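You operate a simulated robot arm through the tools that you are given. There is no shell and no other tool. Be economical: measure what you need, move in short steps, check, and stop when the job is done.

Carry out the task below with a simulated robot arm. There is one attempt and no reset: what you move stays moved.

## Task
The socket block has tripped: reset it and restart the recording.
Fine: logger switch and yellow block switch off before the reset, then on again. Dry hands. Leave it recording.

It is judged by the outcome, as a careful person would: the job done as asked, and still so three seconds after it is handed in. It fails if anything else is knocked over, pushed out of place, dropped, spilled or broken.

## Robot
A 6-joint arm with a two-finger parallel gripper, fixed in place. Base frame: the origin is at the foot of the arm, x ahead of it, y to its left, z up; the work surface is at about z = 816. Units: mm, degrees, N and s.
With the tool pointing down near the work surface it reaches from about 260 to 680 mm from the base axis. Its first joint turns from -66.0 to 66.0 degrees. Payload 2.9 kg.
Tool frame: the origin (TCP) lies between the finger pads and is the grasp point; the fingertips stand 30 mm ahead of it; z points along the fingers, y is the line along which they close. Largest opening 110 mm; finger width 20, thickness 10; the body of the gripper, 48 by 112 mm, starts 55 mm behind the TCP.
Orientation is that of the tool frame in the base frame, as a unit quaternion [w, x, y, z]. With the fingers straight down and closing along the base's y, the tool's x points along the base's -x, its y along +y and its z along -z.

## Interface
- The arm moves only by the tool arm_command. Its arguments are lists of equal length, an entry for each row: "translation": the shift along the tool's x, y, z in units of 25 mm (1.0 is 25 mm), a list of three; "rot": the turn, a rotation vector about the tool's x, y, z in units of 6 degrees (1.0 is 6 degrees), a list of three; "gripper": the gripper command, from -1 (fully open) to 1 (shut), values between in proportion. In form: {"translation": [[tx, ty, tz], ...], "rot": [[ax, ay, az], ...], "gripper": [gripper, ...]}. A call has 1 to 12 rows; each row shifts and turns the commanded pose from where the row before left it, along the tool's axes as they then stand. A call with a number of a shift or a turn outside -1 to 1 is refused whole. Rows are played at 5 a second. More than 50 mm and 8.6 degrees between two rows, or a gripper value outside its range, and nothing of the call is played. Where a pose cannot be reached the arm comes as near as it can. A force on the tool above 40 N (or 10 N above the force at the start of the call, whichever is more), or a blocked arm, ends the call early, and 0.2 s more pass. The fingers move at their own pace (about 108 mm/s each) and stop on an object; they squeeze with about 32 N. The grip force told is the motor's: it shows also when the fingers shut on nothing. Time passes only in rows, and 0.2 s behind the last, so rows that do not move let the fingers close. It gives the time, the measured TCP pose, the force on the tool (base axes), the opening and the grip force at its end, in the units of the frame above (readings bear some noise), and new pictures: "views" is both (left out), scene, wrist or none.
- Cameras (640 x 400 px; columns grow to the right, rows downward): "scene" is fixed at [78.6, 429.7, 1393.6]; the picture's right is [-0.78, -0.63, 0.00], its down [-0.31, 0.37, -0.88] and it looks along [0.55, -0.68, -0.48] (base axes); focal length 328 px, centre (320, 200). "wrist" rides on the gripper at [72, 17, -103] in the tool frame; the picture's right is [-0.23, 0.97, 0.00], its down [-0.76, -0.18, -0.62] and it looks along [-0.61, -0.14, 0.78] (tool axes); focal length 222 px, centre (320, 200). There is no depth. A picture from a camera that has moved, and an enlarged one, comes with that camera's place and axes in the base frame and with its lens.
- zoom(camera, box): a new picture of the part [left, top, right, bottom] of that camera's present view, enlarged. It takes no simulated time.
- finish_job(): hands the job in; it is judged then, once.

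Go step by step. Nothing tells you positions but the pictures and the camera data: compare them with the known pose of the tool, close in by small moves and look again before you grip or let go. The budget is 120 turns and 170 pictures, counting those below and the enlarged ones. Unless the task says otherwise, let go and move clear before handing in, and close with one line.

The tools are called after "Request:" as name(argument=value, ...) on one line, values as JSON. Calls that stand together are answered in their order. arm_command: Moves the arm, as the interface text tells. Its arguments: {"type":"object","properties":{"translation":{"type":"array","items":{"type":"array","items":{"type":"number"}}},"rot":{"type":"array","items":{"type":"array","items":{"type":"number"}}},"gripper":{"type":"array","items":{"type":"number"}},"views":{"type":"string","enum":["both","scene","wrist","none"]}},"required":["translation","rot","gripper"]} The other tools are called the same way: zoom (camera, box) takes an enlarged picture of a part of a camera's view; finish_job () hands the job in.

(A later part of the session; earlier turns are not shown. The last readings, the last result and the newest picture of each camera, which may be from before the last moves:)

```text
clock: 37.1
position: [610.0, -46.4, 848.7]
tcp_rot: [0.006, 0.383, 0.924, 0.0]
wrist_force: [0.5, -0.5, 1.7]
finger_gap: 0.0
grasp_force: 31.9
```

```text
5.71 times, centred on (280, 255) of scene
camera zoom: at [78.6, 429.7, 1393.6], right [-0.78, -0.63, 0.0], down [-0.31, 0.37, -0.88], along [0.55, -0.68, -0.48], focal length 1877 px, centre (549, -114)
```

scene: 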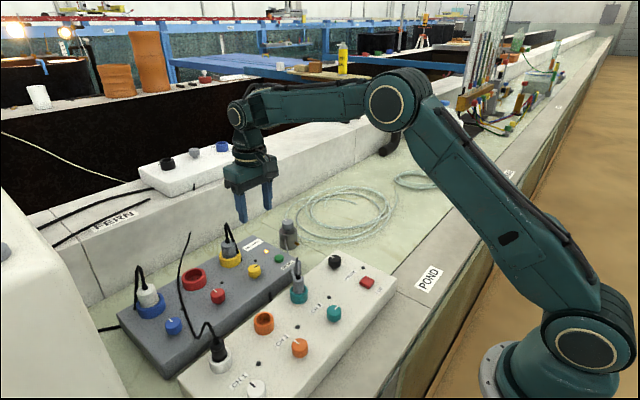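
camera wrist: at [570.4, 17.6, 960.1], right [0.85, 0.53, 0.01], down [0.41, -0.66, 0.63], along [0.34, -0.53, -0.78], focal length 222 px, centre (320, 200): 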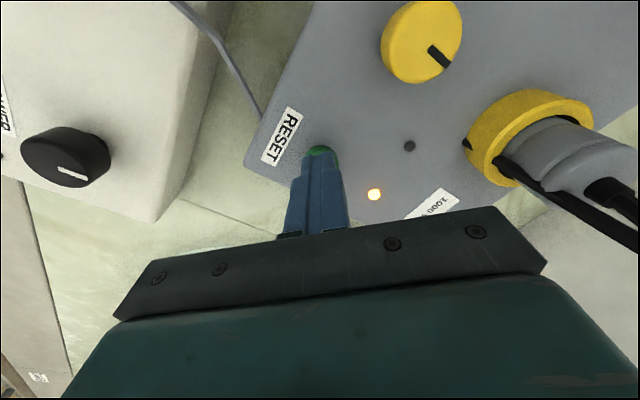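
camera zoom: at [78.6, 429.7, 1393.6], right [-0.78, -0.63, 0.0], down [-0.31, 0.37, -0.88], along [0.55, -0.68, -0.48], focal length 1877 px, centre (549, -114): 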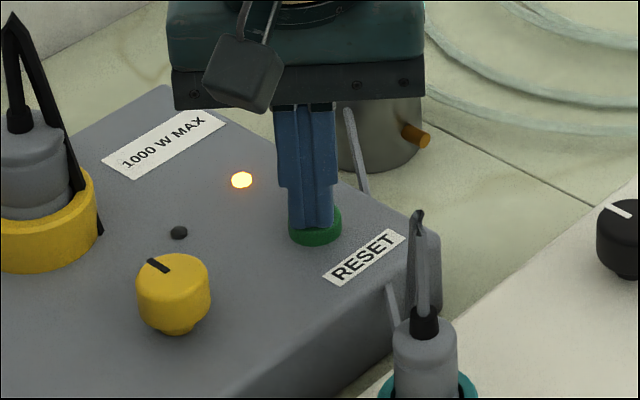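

Request:
arm_command(translation=[[0, 0, 0.05], [0, 0, 0.05], [0, 0, 0.05], [0, 0, 0]], rot=[[0, 0, 0], [0, 0, 0], [0, 0, 0], [0, 0, 0]], gripper=[1, 1, 1, 1], views="none")

Request:
zoom(camera="scene", box=[230, 220, 330, 290])

```text
clock: 38.1
position: [611.6, -47.8, 846.2]
tcp_rot: [0.006, 0.383, 0.924, 0.0]
wrist_force: [0.1, 0.7, 3.5]
finger_gap: 0.1
grasp_force: 32.4
```

```text
5.71 times, centred on (280, 255) of scene
camera zoom: at [78.5, 429.7, 1393.6], right [-0.78, -0.63, 0.0], down [-0.31, 0.37, -0.88], along [0.55, -0.68, -0.48], focal length 1877 px, centre (549, -114)
```

zoom: 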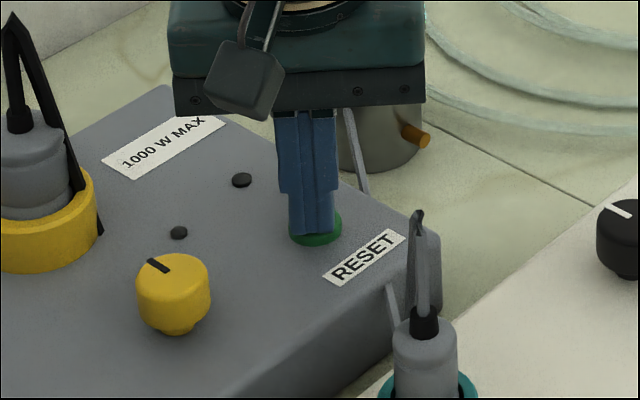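

The trip light has gone out: RESET is done. I'll rise, return over the yellow switch, and open the fingers to 60 mm while turning to -45°.

Request:
arm_command(translation=[[0, 0, -0.9], [0, 0, -0.9], [0, 0, -0.9], [0, 0, -0.9], [0, 0, -0.9], [0.753, 0.793, 0], [0.753, 0.793, 0], [0.753, 0.793, 0], [0, 0, 0], [0, 0, 0], [0, 0, 0], [0, 0, 0]], rot=[[0, 0, 0], [0, 0, 0], [0, 0, 0], [0, 0, 0], [0, 0, 0], [0, 0, 0], [0, 0, 0], [0, 0, 0], [0, 0, -1], [0, 0, -1], [0, 0, -1], [0, 0, -1]], gripper=[1, 1, 1, 1, 1, 1, 1, 1, 0.5, 0, -0.1, -0.1], views="none")

Request:
arm_command(translation=[[0, 0, 0], [0, 0, 0], [0, 0, 0], [0, 0, 0], [0, 0, 0], [0, 0, 0], [0, 0, 0], [0, 0, 0], [0, 0, 0], [0, 0, 0.5], [0, 0, 0.5], [0, 0, 0]], rot=[[0, 0, -1], [0, 0, -1], [0, 0, -1], [0, 0, -1], [0, 0, -1], [0, 0, -1], [0, 0, -1], [0, 0, -1], [0, 0, -1], [0, 0, -1], [0, 0, -1], [0, 0, 0]], gripper=[-0.1, -0.1, -0.1, -0.1, -0.1, -0.1, -0.1, -0.1, -0.1, -0.1, -0.1, -0.1], views="wrist")

Request:
zoom(camera="scene", box=[190, 210, 320, 290])

```text
clock: 40.7
position: [611.4, 34.9, 958.6]
tcp_rot: [0.005, 0.182, 0.983, -0.001]
wrist_force: [0.7, -0.5, 0.6]
finger_gap: 60.5
grasp_force: 0.1
```

```text
clock: 43.3
position: [611.8, 35.3, 932.7]
tcp_rot: [0.003, -0.383, 0.924, -0.004]
wrist_force: [0.1, -0.2, 0.6]
finger_gap: 60.5
grasp_force: 0.0
camera wrist: at [547.3, -2.9, 1037.9], right [-0.53, 0.85, -0.01], down [0.66, 0.42, 0.63], along [0.54, 0.33, -0.78], focal length 222 px, centre (320, 200)
```

wrist: 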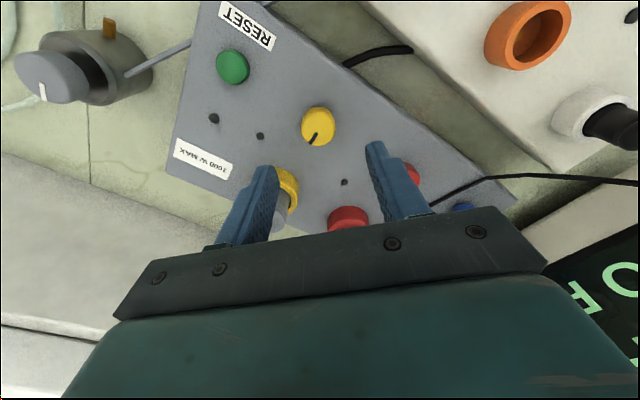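

```text
4.92 times, centred on (255, 250) of scene
camera zoom: at [78.6, 429.7, 1393.6], right [-0.78, -0.63, 0.0], down [-0.31, 0.37, -0.88], along [0.55, -0.68, -0.48], focal length 1617 px, centre (640, -46)
```

zoom: 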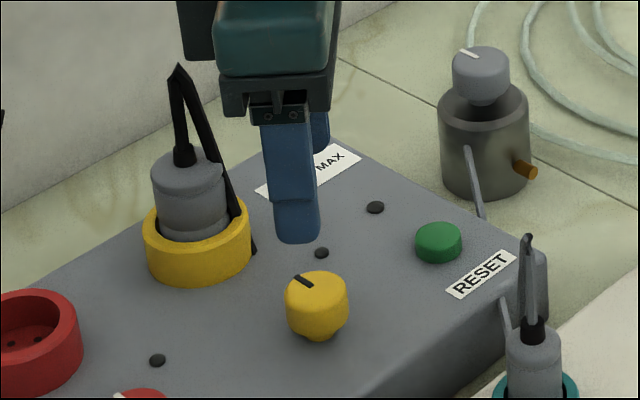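

The block reads untripped. I'll descend over the yellow knob.

Request:
arm_command(translation=[[-0.04, -0.06, 0.5], [0, 0, 0.5], [0, 0, 0.5], [0, 0, 0.5], [0, 0, 0.5], [0, 0, 0.42], [0, 0, 0]], rot=[[0, 0, 0], [0, 0, 0], [0, 0, 0], [0, 0, 0], [0, 0, 0], [0, 0, 0], [0, 0, 0]], gripper=[-0.1, -0.1, -0.1, -0.1, -0.1, -0.1, -0.1], views="wrist")

```text
clock: 44.9
position: [615.0, 34.1, 859.7]
tcp_rot: [0.003, -0.383, 0.924, -0.004]
wrist_force: [0.0, 0.0, -0.9]
finger_gap: 60.5
grasp_force: 0.1
camera wrist: at [550.3, -4.0, 965.0], right [-0.53, 0.85, -0.01], down [0.66, 0.42, 0.63], along [0.54, 0.33, -0.78], focal length 222 px, centre (320, 200)
```

wrist: 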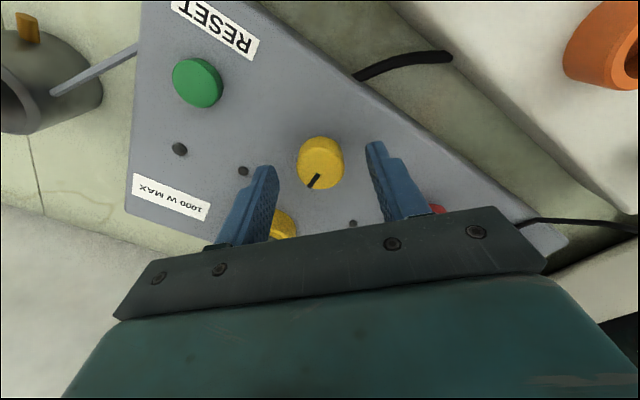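

Centred. I'll lower 2 mm and close.

Request:
arm_command(translation=[[0, 0, 0.08], [0, 0, 0], [0, 0, 0], [0, 0, 0]], rot=[[0, 0, 0], [0, 0, 0], [0, 0, 0], [0, 0, 0]], gripper=[-0.1, 0.3, 0.6, 0.6], views="none")

Request:
arm_command(translation=[[0, 0, 0], [0, 0, 0], [0, 0, 0], [0, 0, 0], [0, 0, 0]], rot=[[0, 0, 1], [0, 0, 1], [0, 0, 1], [0, 0, 1], [0, 0, 1]], gripper=[0.6, 0.6, 0.6, 0.6, 0.6], views="none")

```text
clock: 45.9
position: [613.9, 34.0, 858.3]
tcp_rot: [0.004, -0.383, 0.924, -0.005]
wrist_force: [0.4, -0.6, -0.6]
finger_gap: 30.8
grasp_force: 45.2
```

```text
clock: 47.1
position: [612.8, 35.2, 858.9]
tcp_rot: [0.004, -0.13, 0.992, -0.003]
wrist_force: [-2.2, 0.6, 5.0]
finger_gap: 30.9
grasp_force: 44.9
```

Very low loads; I'll continue the turn to +45°.

Request:
arm_command(translation=[[0, 0, 0], [0, 0, 0], [0, 0, 0], [0, 0, 0], [0, 0, 0], [0, 0, 0], [0, 0, 0], [0, 0, 0], [0, 0, 0], [0, 0, 0], [0, 0, 0]], rot=[[0, 0, 1], [0, 0, 1], [0, 0, 1], [0, 0, 1], [0, 0, 1], [0, 0, 1], [0, 0, 1], [0, 0, 1], [0, 0, 1], [0, 0, 1], [0, 0, 0]], gripper=[0.6, 0.6, 0.6, 0.6, 0.6, 0.6, 0.6, 0.6, 0.6, 0.6, 0.6], views="wrist")

Request:
arm_command(translation=[[0, 0, 0], [0, 0, 0], [0, 0, -0.8], [0, 0, -0.8], [0, 0, -0.8], [0, 0, -0.8], [0, 0, 0]], rot=[[0, 0, 0], [0, 0, 0], [0, 0, 0], [0, 0, 0], [0, 0, 0], [0, 0, 0], [0, 0, 0]], gripper=[-0.1, -0.1, -0.1, -0.1, -0.1, -0.1, -0.1], views="wrist")

Request:
zoom(camera="scene", box=[190, 200, 390, 320])

```text
clock: 49.5
position: [614.2, 34.7, 859.0]
tcp_rot: [0.006, 0.383, 0.924, 0.001]
wrist_force: [-10.0, 13.4, 15.8]
finger_gap: 30.5
grasp_force: 45.0
camera wrist: at [573.8, 99.4, 962.9], right [0.85, 0.53, 0.01], down [0.41, -0.66, 0.63], along [0.34, -0.53, -0.78], focal length 222 px, centre (320, 200)
```

wrist: 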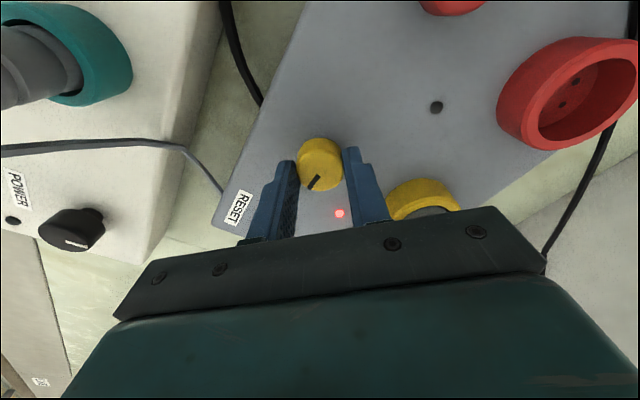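

```text
clock: 51.1
position: [612.6, 33.8, 937.9]
tcp_rot: [0.005, 0.383, 0.924, 0.0]
wrist_force: [-0.9, 0.0, -0.6]
finger_gap: 60.6
grasp_force: 0.1
camera wrist: at [572.8, 97.8, 1043.2], right [0.85, 0.53, 0.01], down [0.41, -0.66, 0.63], along [0.34, -0.53, -0.78], focal length 222 px, centre (320, 200)
```

wrist: 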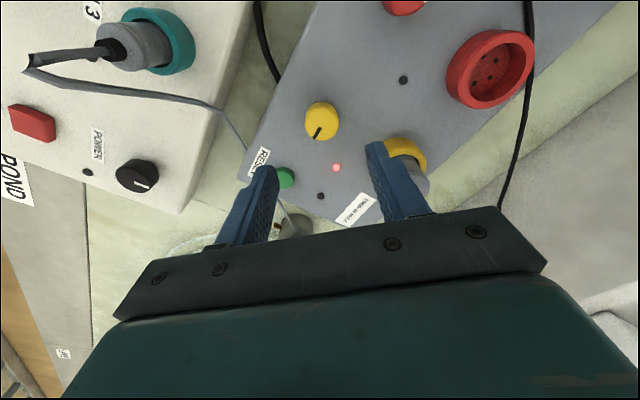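

```text
3.20 times, centred on (290, 260) of scene
camera zoom: at [78.6, 429.7, 1393.6], right [-0.78, -0.63, 0.0], down [-0.31, 0.37, -0.88], along [0.55, -0.68, -0.48], focal length 1051 px, centre (416, 8)
```

zoom: 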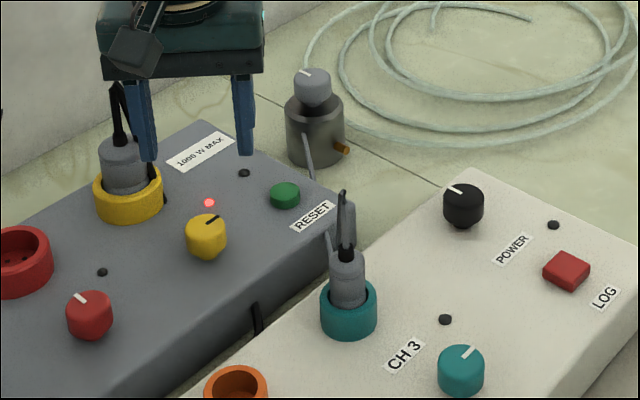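

Yellow is on (red live light). Now I'll go back to the POWER knob and arrive at -45°.

Request:
arm_command(translation=[[0, 0, -0.92], [0, 0, -0.92], [0, 0, -0.92], [0, 0, -0.92], [0, 0, 0], [0, 0, 0], [0, 0, 0], [0, 0, 0], [0, 0, 0], [0, 0, 0], [0, 0, 0], [0, 0, 0]], rot=[[0, 0, 0], [0, 0, 0], [0, 0, 0], [0, 0, 0], [0, 0, -0.9375], [0, 0, -0.9375], [0, 0, -0.9375], [0, 0, -0.9375], [0, 0, -0.9375], [0, 0, -0.9375], [0, 0, -0.9375], [0, 0, -0.9375]], gripper=[-0.1, -0.1, -0.1, -0.1, -0.1, -0.1, -0.1, -0.1, -0.1, -0.1, -0.1, -0.1], views="none")

Request:
arm_command(translation=[[0.705, -0.765, 0], [0.705, -0.765, 0], [0.705, -0.765, 0], [0.705, -0.765, 0], [0.705, -0.765, 0], [0.705, -0.765, 0], [0.705, -0.765, 0], [0.705, -0.765, 0], [0, 0, 0]], rot=[[0, 0, 0], [0, 0, 0], [0, 0, 0], [0, 0, 0], [0, 0, 0], [0, 0, 0], [0, 0, 0], [0, 0, 0], [0, 0, 0]], gripper=[-0.1, -0.1, -0.1, -0.1, -0.1, -0.1, -0.1, -0.1, -0.1], views="none")

Request:
arm_command(translation=[[0, 0, 0.5], [0, 0, 0.5], [0, 0, 0.5], [0, 0, 0.5], [0, 0, 0.5], [0, 0, 0.5], [0, 0, 0.5], [0, 0, 0.3], [0, 0, 0]], rot=[[0, 0, -0.9375], [0, 0, -0.9375], [0, 0, -0.9375], [0, 0, -0.9375], [0, 0, -0.9375], [0, 0, -0.9375], [0, 0, -0.9375], [0, 0, -0.9375], [0, 0, 0]], gripper=[-0.1, -0.1, -0.1, -0.1, -0.1, -0.1, -0.1, -0.1, -0.1], views="wrist")

Request:
zoom(camera="scene", box=[260, 190, 420, 290])

```text
clock: 53.7
position: [612.9, 36.7, 1028.7]
tcp_rot: [0.004, -0.001, 1.0, -0.001]
wrist_force: [-1.2, 0.1, 0.1]
finger_gap: 60.6
grasp_force: 0.1
```

```text
clock: 55.7
position: [473.6, -118.1, 1030.1]
tcp_rot: [0.004, 0.0, 1.0, -0.002]
wrist_force: [-0.4, -0.5, -1.3]
finger_gap: 60.4
grasp_force: 0.1
```

```text
clock: 57.7
position: [473.0, -118.8, 934.1]
tcp_rot: [0.004, -0.382, 0.924, -0.003]
wrist_force: [0.3, 0.4, 0.7]
finger_gap: 60.5
grasp_force: 0.1
camera wrist: at [408.4, -156.1, 1039.1], right [-0.53, 0.85, -0.01], down [0.66, 0.42, 0.63], along [0.54, 0.33, -0.78], focal length 222 px, centre (320, 200)
```

wrist: 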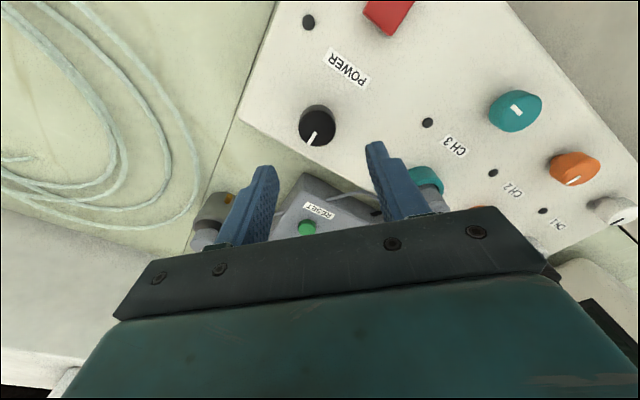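

```text
4.00 times, centred on (340, 240) of scene
camera zoom: at [78.6, 429.7, 1393.6], right [-0.78, -0.63, 0.0], down [-0.31, 0.37, -0.88], along [0.55, -0.68, -0.48], focal length 1314 px, centre (240, 40)
```

zoom: 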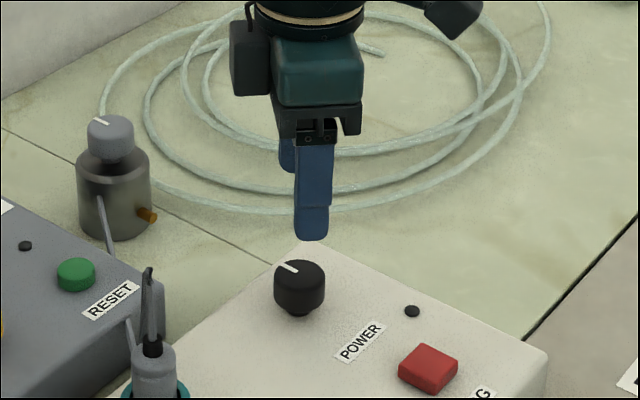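

The knob is about 2 mm further in -y. I'll correct and descend around it.

Request:
arm_command(translation=[[0.05, -0.06, 0.5], [0, 0, 0.5], [0, 0, 0.5], [0, 0, 0.5], [0, 0, 0.5], [0, 0, 0.2], [0, 0, 0]], rot=[[0, 0, 0], [0, 0, 0], [0, 0, 0], [0, 0, 0], [0, 0, 0], [0, 0, 0], [0, 0, 0]], gripper=[-0.1, -0.1, -0.1, -0.1, -0.1, -0.1, -0.1], views="wrist")

Request:
zoom(camera="scene", box=[290, 200, 390, 270])

```text
clock: 59.3
position: [473.1, -121.1, 866.5]
tcp_rot: [0.004, -0.383, 0.924, -0.004]
wrist_force: [-0.2, -0.6, -1.1]
finger_gap: 60.3
grasp_force: 0.0
camera wrist: at [408.6, -158.9, 971.1], right [-0.53, 0.85, -0.01], down [0.66, 0.41, 0.63], along [0.54, 0.33, -0.78], focal length 222 px, centre (320, 200)
```

wrist: 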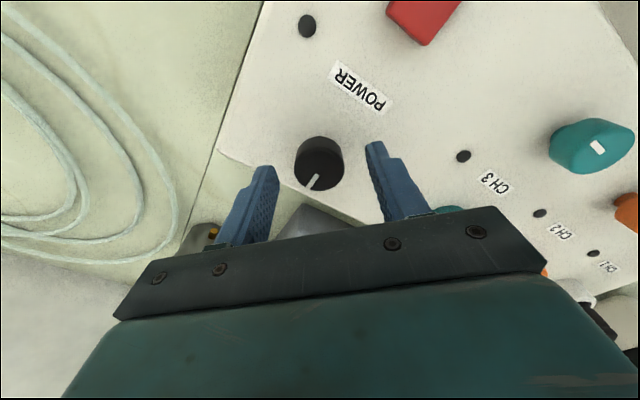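

```text
5.71 times, centred on (340, 235) of scene
camera zoom: at [78.6, 429.7, 1393.6], right [-0.78, -0.63, 0.0], down [-0.31, 0.37, -0.88], along [0.55, -0.68, -0.48], focal length 1877 px, centre (206, 0)
```

zoom: 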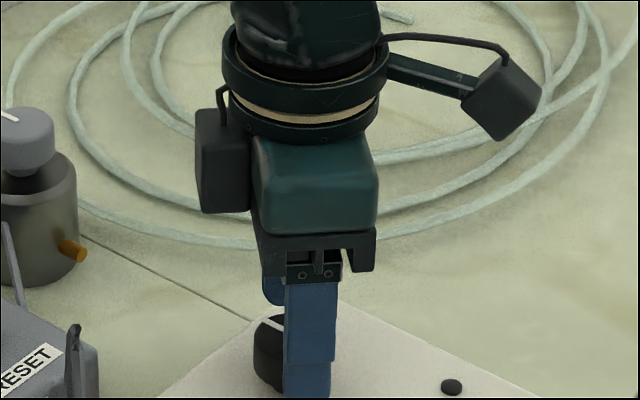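

Centred. I'll close on it and check the load.

Request:
arm_command(translation=[[0, 0, 0.06], [0, 0, 0], [0, 0, 0], [0, 0, 0]], rot=[[0, 0, 0], [0, 0, 0], [0, 0, 0], [0, 0, 0]], gripper=[-0.1, 0.3, 0.6, 0.6], views="none")

Request:
arm_command(translation=[[0, 0, 0], [0, 0, 0], [0, 0, 0], [0, 0, 0], [0, 0, 0]], rot=[[0, 0, 1], [0, 0, 1], [0, 0, 1], [0, 0, 1], [0, 0, 1]], gripper=[0.6, 0.6, 0.6, 0.6, 0.6], views="none")

```text
clock: 60.3
position: [473.7, -121.0, 865.4]
tcp_rot: [0.004, -0.382, 0.924, -0.005]
wrist_force: [6.4, -5.5, -5.4]
finger_gap: 32.8
grasp_force: 44.7
```

```text
clock: 61.5
position: [473.4, -120.5, 864.5]
tcp_rot: [0.003, -0.128, 0.992, -0.002]
wrist_force: [2.1, -7.5, -6.3]
finger_gap: 32.8
grasp_force: 44.9
```

Request:
arm_command(translation=[[0, -0.03, 0], [0, 0, 0], [0, 0, 0], [0, 0, 0], [0, 0, 0], [0, 0, 0], [0, 0, 0], [0, 0, 0], [0, 0, 0], [0, 0, 0], [0, 0, 0]], rot=[[0, 0, 1], [0, 0, 1], [0, 0, 1], [0, 0, 1], [0, 0, 1], [0, 0, 1], [0, 0, 1], [0, 0, 1], [0, 0, 1], [0, 0, 1], [0, 0, 0]], gripper=[0.6, 0.6, 0.6, 0.6, 0.6, 0.6, 0.6, 0.6, 0.6, 0.6, 0.6], views="both")

```text
clock: 63.9
position: [474.3, -119.5, 864.8]
tcp_rot: [0.003, 0.382, 0.924, 0.001]
wrist_force: [-10.7, 26.2, -5.2]
finger_gap: 32.7
grasp_force: 45.1
camera wrist: at [433.4, -55.4, 969.9], right [0.85, 0.53, 0.01], down [0.41, -0.66, 0.63], along [0.34, -0.53, -0.78], focal length 222 px, centre (320, 200)
```

scene: 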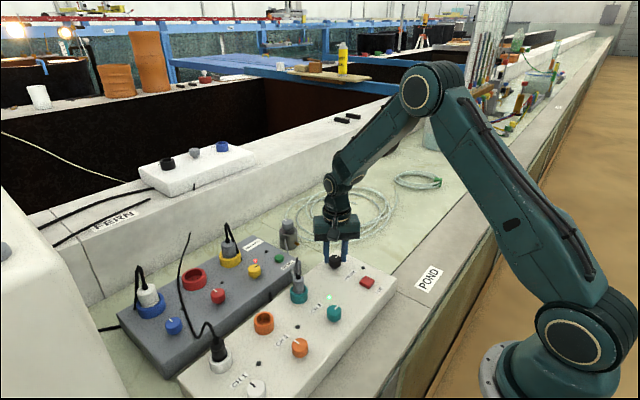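
wrist: 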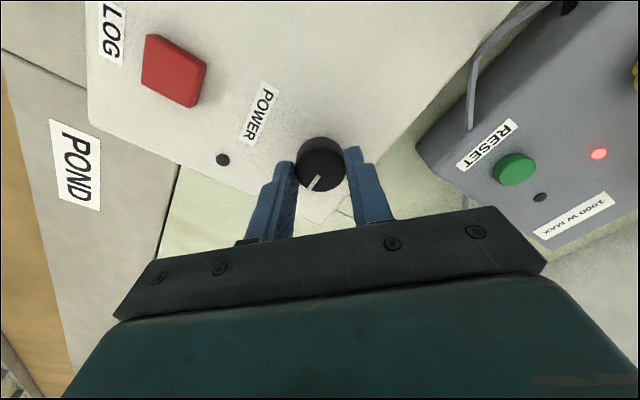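

CH3's light is on, so the logger is powered. I'll release, rise, shut the fingers, and move over the LOG button at about (379, -115).

Request:
arm_command(translation=[[0, 0, 0], [0, 0, 0], [0, 0, -0.8], [0, 0, -0.8], [0, 0, -0.8], [0, 0, -0.8], [0, 0, 0], [0, 0, 0], [0, 0, 0], [0, 0, 0], [0, 0, 0], [0, 0, 0]], rot=[[0, 0, 0], [0, 0, 0], [0, 0, 0], [0, 0, 0], [0, 0, -0.9375], [0, 0, -0.9375], [0, 0, -0.9375], [0, 0, -0.9375], [0, 0, -0.9375], [0, 0, -0.9375], [0, 0, -0.9375], [0, 0, -0.9375]], gripper=[-0.1, -0.1, -0.1, -0.1, -0.1, -0.1, -0.1, 0.3, 0.7, 1, 1, 1], views="none")

Request:
arm_command(translation=[[0.76, 0.03, 0], [0.76, 0.03, 0], [0.76, 0.03, 0], [0.76, 0.03, 0], [0.76, 0.03, 0], [0, 0, 0]], rot=[[0, 0, 0], [0, 0, 0], [0, 0, 0], [0, 0, 0], [0, 0, 0], [0, 0, 0]], gripper=[1, 1, 1, 1, 1, 1], views="both")

Request:
zoom(camera="scene", box=[280, 210, 420, 310])

```text
clock: 66.5
position: [472.3, -120.0, 944.6]
tcp_rot: [0.004, 0.0, 1.0, -0.001]
wrist_force: [0.0, -0.1, -0.3]
finger_gap: 0.1
grasp_force: 31.9
```

```text
clock: 67.9
position: [378.7, -117.3, 944.5]
tcp_rot: [0.006, 0.001, 1.0, -0.002]
wrist_force: [0.2, 0.5, -0.4]
finger_gap: 0.0
grasp_force: 32.1
camera wrist: at [304.7, -98.8, 1047.9], right [0.23, 0.97, 0.0], down [0.76, -0.18, 0.63], along [0.61, -0.15, -0.78], focal length 222 px, centre (320, 200)
```

scene: 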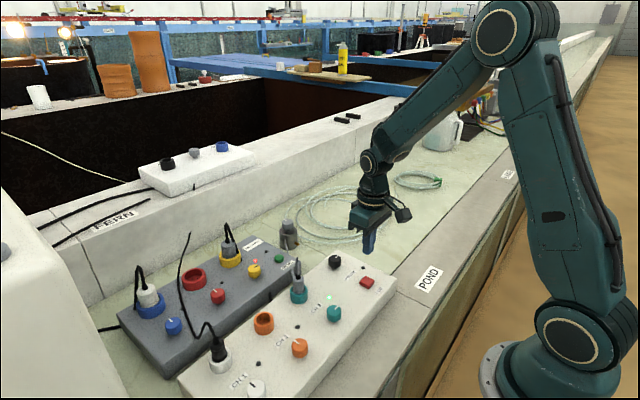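
wrist: 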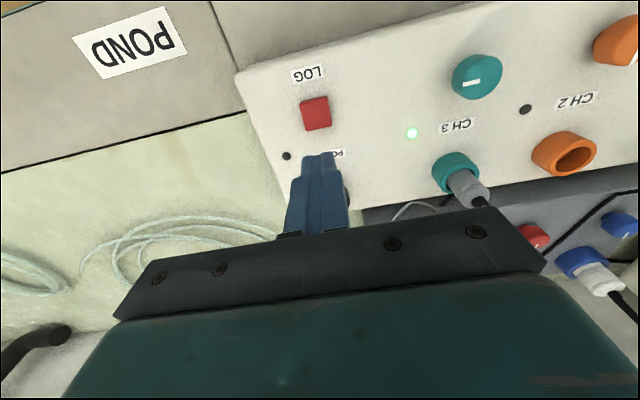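

```text
4.00 times, centred on (350, 260) of scene
camera zoom: at [78.6, 429.7, 1393.6], right [-0.78, -0.63, 0.0], down [-0.31, 0.37, -0.88], along [0.55, -0.68, -0.48], focal length 1314 px, centre (200, -40)
```

zoom: 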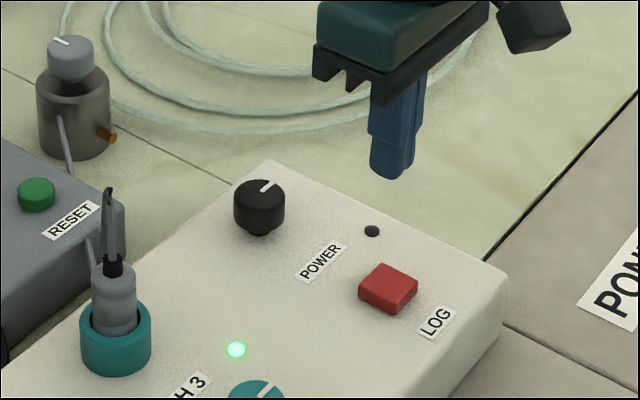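

LOG is at about (369, -118, 833). I'll correct by -9 mm in x and descend to just above it.

Request:
arm_command(translation=[[0.38, -0.02, 0.4], [0, 0, 0.6], [0, 0, 0.6], [0, 0, 0.6], [0, 0, 0.5], [0, 0, 0]], rot=[[0, 0, 0], [0, 0, 0], [0, 0, 0], [0, 0, 0], [0, 0, 0], [0, 0, 0]], gripper=[1, 1, 1, 1, 1, 1], views="wrist")

Request:
zoom(camera="scene", box=[310, 230, 420, 310])

```text
clock: 69.3
position: [369.0, -119.0, 876.3]
tcp_rot: [0.005, 0.0, 1.0, -0.001]
wrist_force: [0.1, 0.1, -0.3]
finger_gap: 0.0
grasp_force: 31.6
camera wrist: at [296.0, -100.7, 980.1], right [0.23, 0.97, 0.0], down [0.76, -0.18, 0.63], along [0.61, -0.15, -0.78], focal length 222 px, centre (320, 200)
```

wrist: 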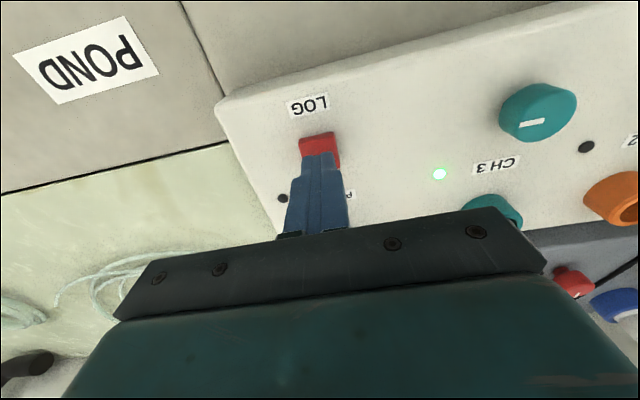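

```text
5.00 times, centred on (365, 270) of scene
camera zoom: at [78.6, 429.7, 1393.6], right [-0.78, -0.63, 0.0], down [-0.31, 0.37, -0.88], along [0.55, -0.68, -0.48], focal length 1642 px, centre (95, -150)
```

zoom: 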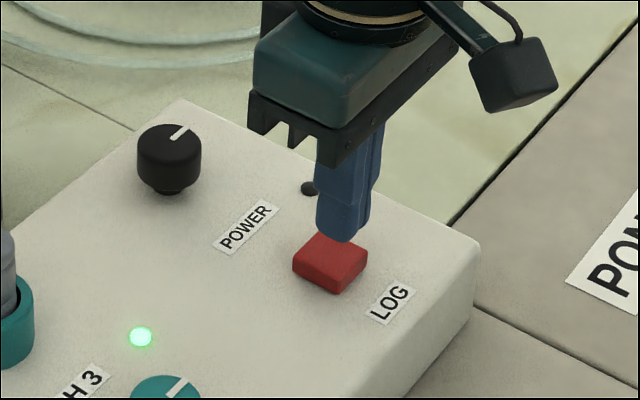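

Nearly centred; I'll shift +2.5 mm in y and press slowly in small steps.

Request:
arm_command(translation=[[-0.04, 0.1, 0.1], [0, 0, 0.1], [0, 0, 0.1], [0, 0, 0.06], [0, 0, 0.06], [0, 0, 0]], rot=[[0, 0, 0], [0, 0, 0], [0, 0, 0], [0, 0, 0], [0, 0, 0], [0, 0, 0]], gripper=[1, 1, 1, 1, 1, 1], views="none")

Request:
zoom(camera="scene", box=[310, 230, 420, 310])

```text
clock: 70.7
position: [369.7, -113.4, 866.3]
tcp_rot: [0.005, 0.0, 1.0, -0.002]
wrist_force: [0.4, 0.3, 0.2]
finger_gap: 0.1
grasp_force: 32.0
```

```text
5.00 times, centred on (365, 270) of scene
camera zoom: at [78.6, 429.7, 1393.6], right [-0.78, -0.63, 0.0], down [-0.31, 0.37, -0.88], along [0.55, -0.68, -0.48], focal length 1642 px, centre (95, -150)
```

zoom: 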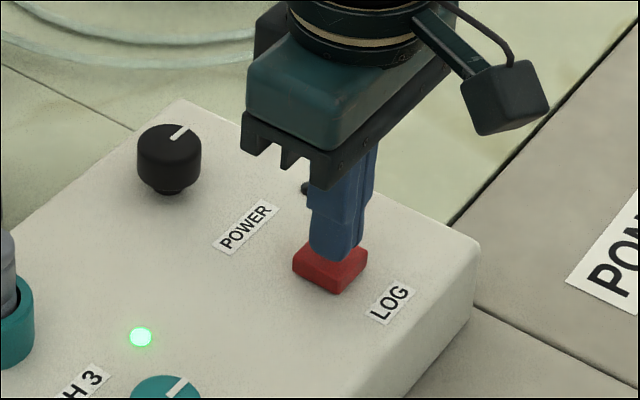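

Close to contact. I'll keep pressing in steps.

Request:
arm_command(translation=[[0, 0, 0.06], [0, 0, 0.06], [0, 0, 0.05], [0, 0, 0]], rot=[[0, 0, 0], [0, 0, 0], [0, 0, 0], [0, 0, 0]], gripper=[1, 1, 1, 1], views="none")

Request:
zoom(camera="scene", box=[310, 230, 420, 310])

```text
clock: 71.7
position: [369.6, -115.1, 860.8]
tcp_rot: [0.004, 0.001, 1.0, -0.002]
wrist_force: [0.4, 0.2, -0.2]
finger_gap: 0.1
grasp_force: 32.0
```

```text
5.00 times, centred on (365, 270) of scene
camera zoom: at [78.6, 429.7, 1393.6], right [-0.78, -0.63, 0.0], down [-0.31, 0.37, -0.88], along [0.55, -0.68, -0.48], focal length 1642 px, centre (95, -150)
```

zoom: 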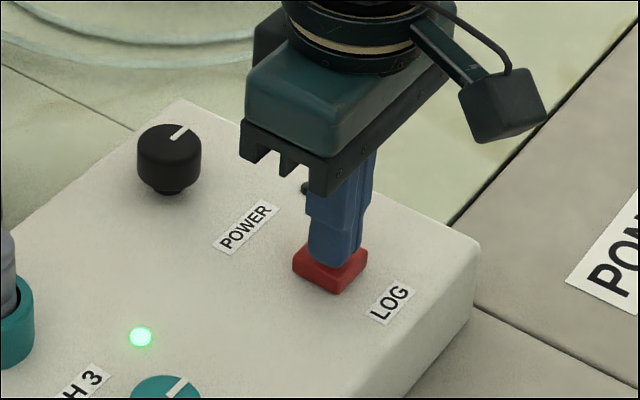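

Request:
arm_command(translation=[[0, 0, 0.05], [0, 0, 0.05], [0, 0, 0.05], [0, 0, 0]], rot=[[0, 0, 0], [0, 0, 0], [0, 0, 0], [0, 0, 0]], gripper=[1, 1, 1, 1], views="wrist")

Request:
zoom(camera="scene", box=[310, 230, 420, 310])

```text
clock: 72.7
position: [370.0, -113.4, 859.0]
tcp_rot: [0.006, 0.001, 1.0, -0.002]
wrist_force: [1.0, -0.1, 0.0]
finger_gap: 0.0
grasp_force: 32.2
camera wrist: at [296.8, -97.2, 963.1], right [0.23, 0.97, 0.0], down [0.76, -0.18, 0.63], along [0.61, -0.15, -0.78], focal length 222 px, centre (320, 200)
```

wrist: 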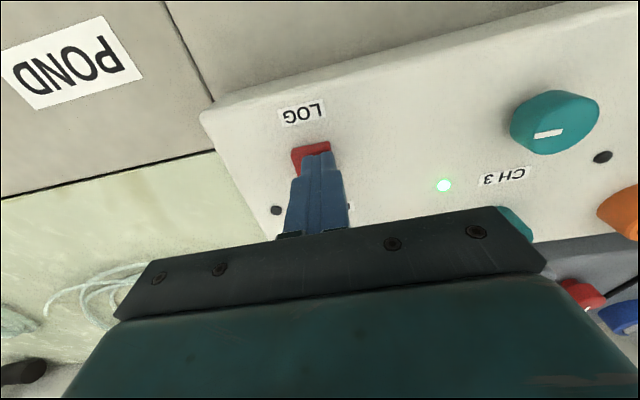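

```text
5.00 times, centred on (365, 270) of scene
camera zoom: at [78.6, 429.7, 1393.6], right [-0.78, -0.63, 0.0], down [-0.31, 0.37, -0.88], along [0.55, -0.68, -0.48], focal length 1642 px, centre (95, -150)
```

zoom: 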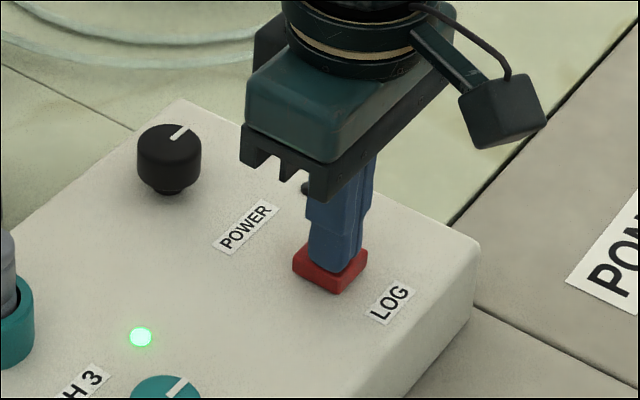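

Still no contact force. I'll shift back 1.5 mm in y and continue.

Request:
arm_command(translation=[[0, -0.06, 0.04], [0, 0, 0.05], [0, 0, 0.05], [0, 0, 0]], rot=[[0, 0, 0], [0, 0, 0], [0, 0, 0], [0, 0, 0]], gripper=[1, 1, 1, 1], views="none")

Request:
zoom(camera="scene", box=[310, 230, 420, 310])

```text
clock: 73.7
position: [369.5, -116.9, 854.7]
tcp_rot: [0.005, 0.002, 1.0, -0.002]
wrist_force: [0.0, -0.2, 1.5]
finger_gap: 0.2
grasp_force: 32.2
```

```text
5.00 times, centred on (365, 270) of scene
camera zoom: at [78.6, 429.7, 1393.6], right [-0.78, -0.63, 0.0], down [-0.31, 0.37, -0.88], along [0.55, -0.68, -0.48], focal length 1642 px, centre (95, -150)
```

zoom: 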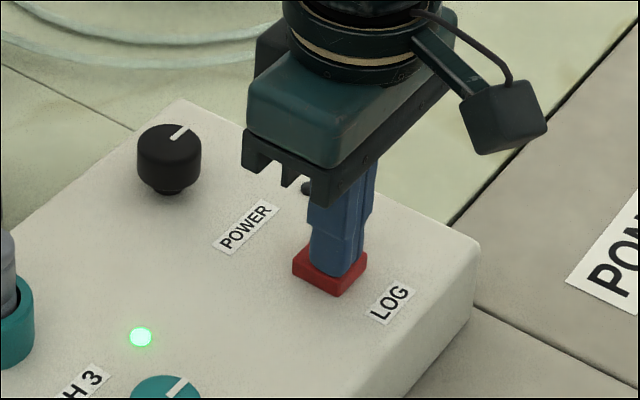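

Request:
arm_command(translation=[[0, 0, 0.05], [0, 0, 0.05], [0, 0, 0]], rot=[[0, 0, 0], [0, 0, 0], [0, 0, 0]], gripper=[1, 1, 1], views="wrist")

Request:
zoom(camera="scene", box=[310, 230, 420, 310])

```text
clock: 74.5
position: [370.5, -117.4, 853.6]
tcp_rot: [0.005, 0.001, 1.0, -0.002]
wrist_force: [-1.3, 0.9, 1.6]
finger_gap: 0.0
grasp_force: 32.0
camera wrist: at [296.8, -98.4, 957.0], right [0.23, 0.97, 0.0], down [0.76, -0.18, 0.63], along [0.61, -0.15, -0.78], focal length 222 px, centre (320, 200)
```

wrist: 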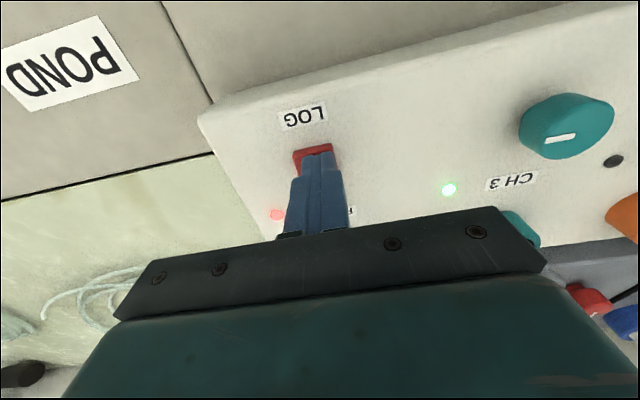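

```text
5.00 times, centred on (365, 270) of scene
camera zoom: at [78.6, 429.7, 1393.6], right [-0.78, -0.63, 0.0], down [-0.31, 0.37, -0.88], along [0.55, -0.68, -0.48], focal length 1642 px, centre (95, -150)
```

zoom: 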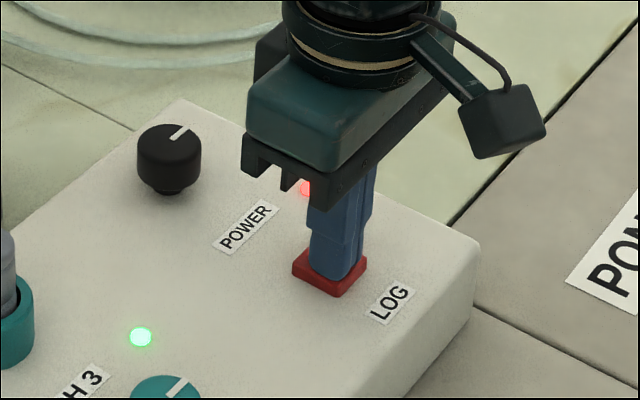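

The red LOG light has come on. I'll lift straight off and move to where the wrist camera can see the display.

Request:
arm_command(translation=[[0, 0, -0.6], [0, 0, -0.9], [0, 0, -0.9], [0, 0, -0.9], [0, 0, -0.9], [0, 0, -0.9], [0, 0.9, -0.9], [0, 0.9, -0.9], [0, 0.9, -0.9], [0, 0.9, -0.9], [0, 0.9, -0.9], [0, 0.9, -0.9]], rot=[[0, 0, 0], [0, 0, 0], [0, 0, 0], [0, 0, 0], [0, 0, 0], [0, 0, 0], [0, 0, 0], [0, 0, 0], [0, 0, 0], [0, 0, 0], [0, 0, 0], [0, 0, 0]], gripper=[1, 1, 1, 1, 1, 1, 1, 1, 1, 1, 1, 1], views="both")

Request:
zoom(camera="wrist", box=[200, 20, 640, 300])

Request:
zoom(camera="scene", box=[110, 200, 430, 400])

```text
clock: 77.1
position: [368.8, 18.5, 1114.6]
tcp_rot: [0.005, 0.001, 1.0, -0.002]
wrist_force: [-0.2, 0.4, -0.9]
finger_gap: 0.0
grasp_force: 31.8
camera wrist: at [295.7, 36.3, 1219.0], right [0.23, 0.97, 0.0], down [0.76, -0.18, 0.63], along [0.61, -0.15, -0.78], focal length 222 px, centre (320, 200)
```

scene: 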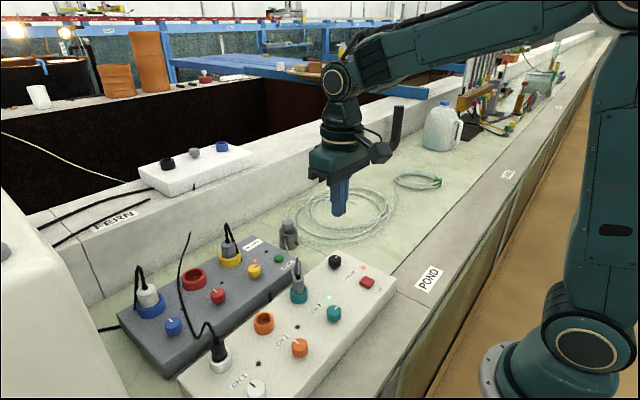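
wrist: 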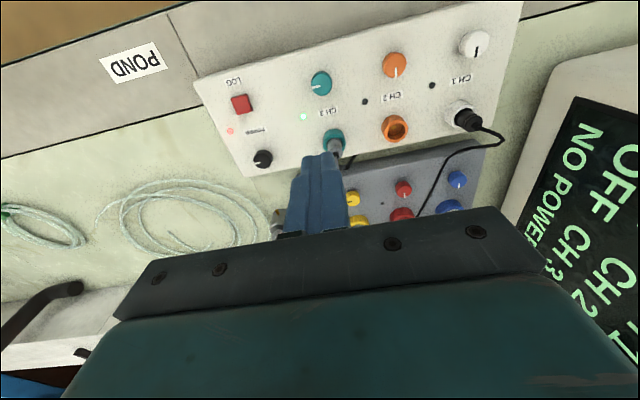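

```text
1.43 times, centred on (420, 160) of wrist
camera zoom: at [295.7, 36.3, 1219.0], right [0.23, 0.97, 0.0], down [0.76, -0.18, 0.63], along [0.61, -0.15, -0.78], focal length 317 px, centre (177, 257)
```

zoom: 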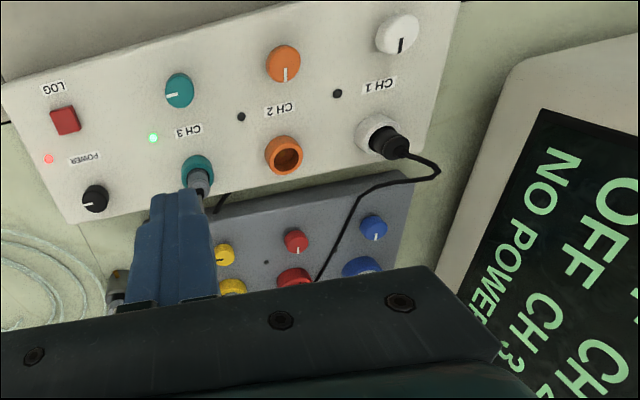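

```text
2.00 times, centred on (270, 300) of scene
camera zoom: at [78.6, 429.7, 1393.6], right [-0.78, -0.63, 0.0], down [-0.31, 0.37, -0.88], along [0.55, -0.68, -0.48], focal length 657 px, centre (420, 0)
```

zoom: 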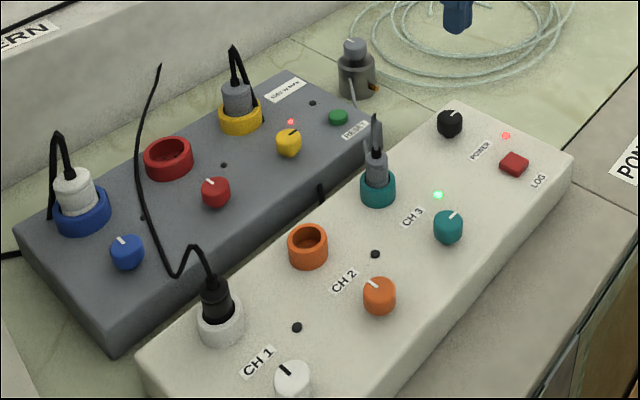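

The LOG light is red and the CH3 light green, but the display seems to still say NO POWER. I need a full look at it.

Request:
arm_command(translation=[[0, 0.9, -0.3], [0, 0.9, -0.3], [0, 0.9, -0.3], [0, 0.9, -0.3], [0, 0.9, 0], [0, 0.9, 0], [0, 0.9, 0], [0, 0, 0]], rot=[[0, 0, 0], [0, 0, 0], [0, 0, 0], [0, 0, 0], [0, 0, 0], [0, 0, 0], [0, 0, 0], [0, 0, 0]], gripper=[1, 1, 1, 1, 1, 1, 1, 1], views="wrist")

```text
clock: 78.9
position: [370.2, 177.4, 1143.7]
tcp_rot: [0.005, 0.001, 1.0, -0.002]
wrist_force: [-0.2, -0.3, 0.0]
finger_gap: 0.0
grasp_force: 32.1
camera wrist: at [294.8, 195.1, 1248.4], right [0.23, 0.97, 0.0], down [0.76, -0.18, 0.63], along [0.61, -0.15, -0.78], focal length 222 px, centre (320, 200)
```

wrist: 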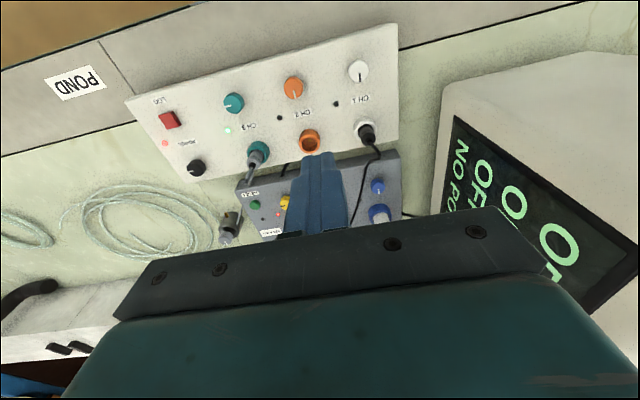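

The display faces toward -y and the gripper hides it. I'll go back and yaw the camera toward it, staying high.

Request:
arm_command(translation=[[0, -0.9, 0], [0, -0.9, 0], [0, -0.9, 0], [0, -0.9, 0], [0, -0.9, 0], [0, -0.9, 0], [0, -0.9, 0], [0, -0.9, 0], [0, 0, 0], [0, 0, 0], [0, 0, 0], [0, 0, 0]], rot=[[0, 0, 0], [0, 0, 0], [0, 0, 0], [0, 0, 0], [0, 0, 0], [0, 0, 0], [0, 0, 0], [0, 0, -1], [0, 0, -1], [0, 0, -1], [0, 0, -1], [0, 0, -1]], gripper=[1, 1, 1, 1, 1, 1, 1, 1, 1, 1, 1, 1], views="wrist")

```text
clock: 81.5
position: [368.6, -1.9, 1144.7]
tcp_rot: [0.004, -0.259, 0.966, -0.003]
wrist_force: [0.5, -0.2, -0.7]
finger_gap: 0.0
grasp_force: 32.3
camera wrist: at [296.0, -23.2, 1249.4], right [-0.29, 0.96, -0.01], down [0.74, 0.23, 0.63], along [0.6, 0.18, -0.78], focal length 222 px, centre (320, 200)
```

wrist: 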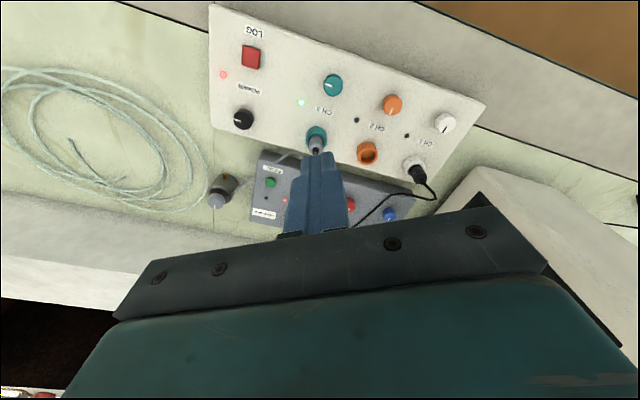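

I'll return to near the starting pose and tilt the tool a bit toward +y to bring the display into view.

Request:
arm_command(translation=[[0, 0, -0.4], [0, 0, -0.4], [0, 0, -0.4], [0, 0, -0.3], [0, 0, 0], [0, 0.6, 0], [0, 0.6, 0], [0, 0, 0], [0, 0, 0], [0, 0, 0]], rot=[[0, 0, 1], [0, 0, 1], [0, 0, 1], [0, 0, 1], [0, 0, 1], [-1, 0, 0], [-1, 0, 0], [-1, 0, 0], [-1, 0, 0], [0, 0, 0]], gripper=[1, 1, 1, 1, 1, 1, 1, 1, 1, 1], views="wrist")

Request:
zoom(camera="wrist", box=[360, 0, 640, 300])

```text
clock: 83.7
position: [368.3, 28.0, 1182.0]
tcp_rot: [0.005, 0.0, 0.979, 0.206]
wrist_force: [0.1, -0.1, 0.1]
finger_gap: 0.0
grasp_force: 32.4
camera wrist: at [294.8, 2.1, 1285.5], right [0.23, 0.89, 0.4], down [0.76, -0.42, 0.51], along [0.61, 0.18, -0.77], focal length 222 px, centre (320, 200)
```

wrist: 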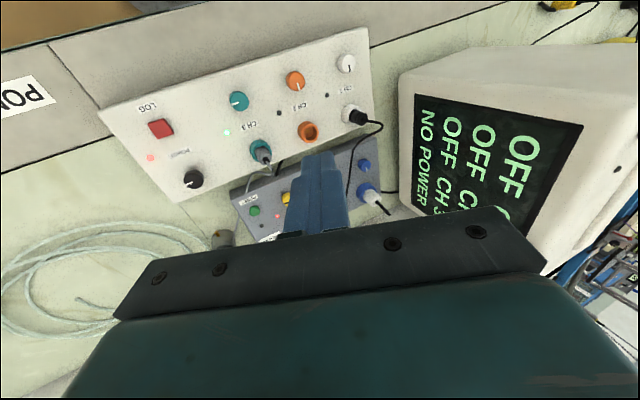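

```text
1.33 times, centred on (500, 150) of wrist
camera zoom: at [294.8, 2.1, 1285.5], right [0.23, 0.89, 0.4], down [0.76, -0.42, 0.51], along [0.61, 0.18, -0.77], focal length 296 px, centre (80, 267)
```

zoom: 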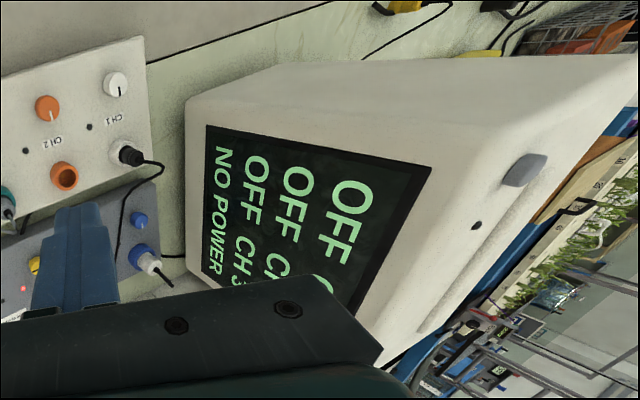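

The display still reads CH OFF / NO POWER despite the logger's lights. I'll tilt a bit more to see the whole screen and its casing.

Request:
arm_command(translation=[[0, -0.5, -0.5], [-0.5, -0.5, 0], [-0.5, -0.5, 0], [-0.5, 0, 0], [-0.5, 0, 0], [-0.5, 0, 0], [0, 0, 0]], rot=[[-1, 0, 0], [-1, 0, 0], [-1, 0, 0], [-1, 0, 0], [0, 0, 0], [0, 0, 0], [0, 0, 0]], gripper=[1, 1, 1, 1, 1, 1, 1], views="both")

Request:
zoom(camera="wrist", box=[300, 0, 640, 240])

```text
clock: 85.3
position: [418.1, 16.6, 1132.6]
tcp_rot: [0.007, 0.001, 0.915, 0.403]
wrist_force: [-0.1, 0.1, -0.4]
finger_gap: 0.2
grasp_force: 31.5
out of reach, approached as far as the arm can: row 2, 3, 4, 5, 6
camera wrist: at [344.7, -47.2, 1215.4], right [0.22, 0.66, 0.72], down [0.76, -0.58, 0.3], along [0.62, 0.48, -0.62], focal length 222 px, centre (320, 200)
```

scene: 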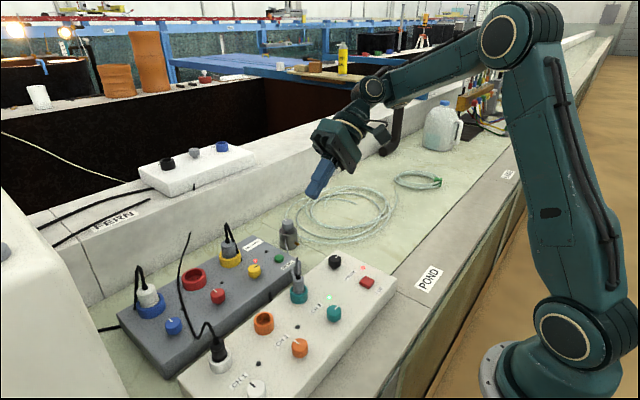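
wrist: 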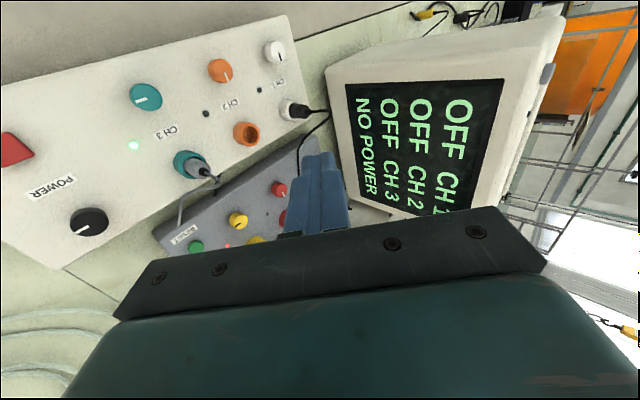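

```text
1.67 times, centred on (470, 120) of wrist
camera zoom: at [344.7, -47.2, 1215.4], right [0.22, 0.66, 0.72], down [0.76, -0.58, 0.3], along [0.62, 0.48, -0.62], focal length 370 px, centre (70, 333)
```

zoom: 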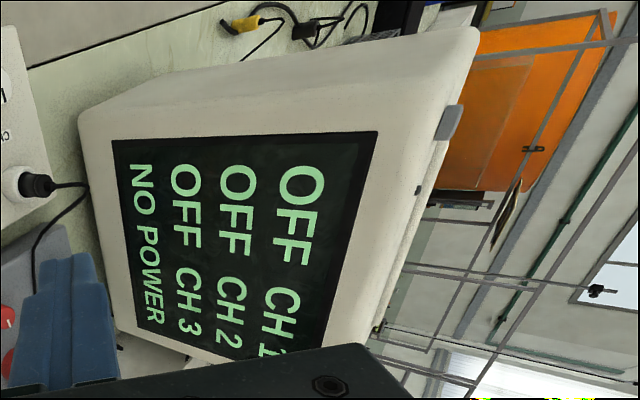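

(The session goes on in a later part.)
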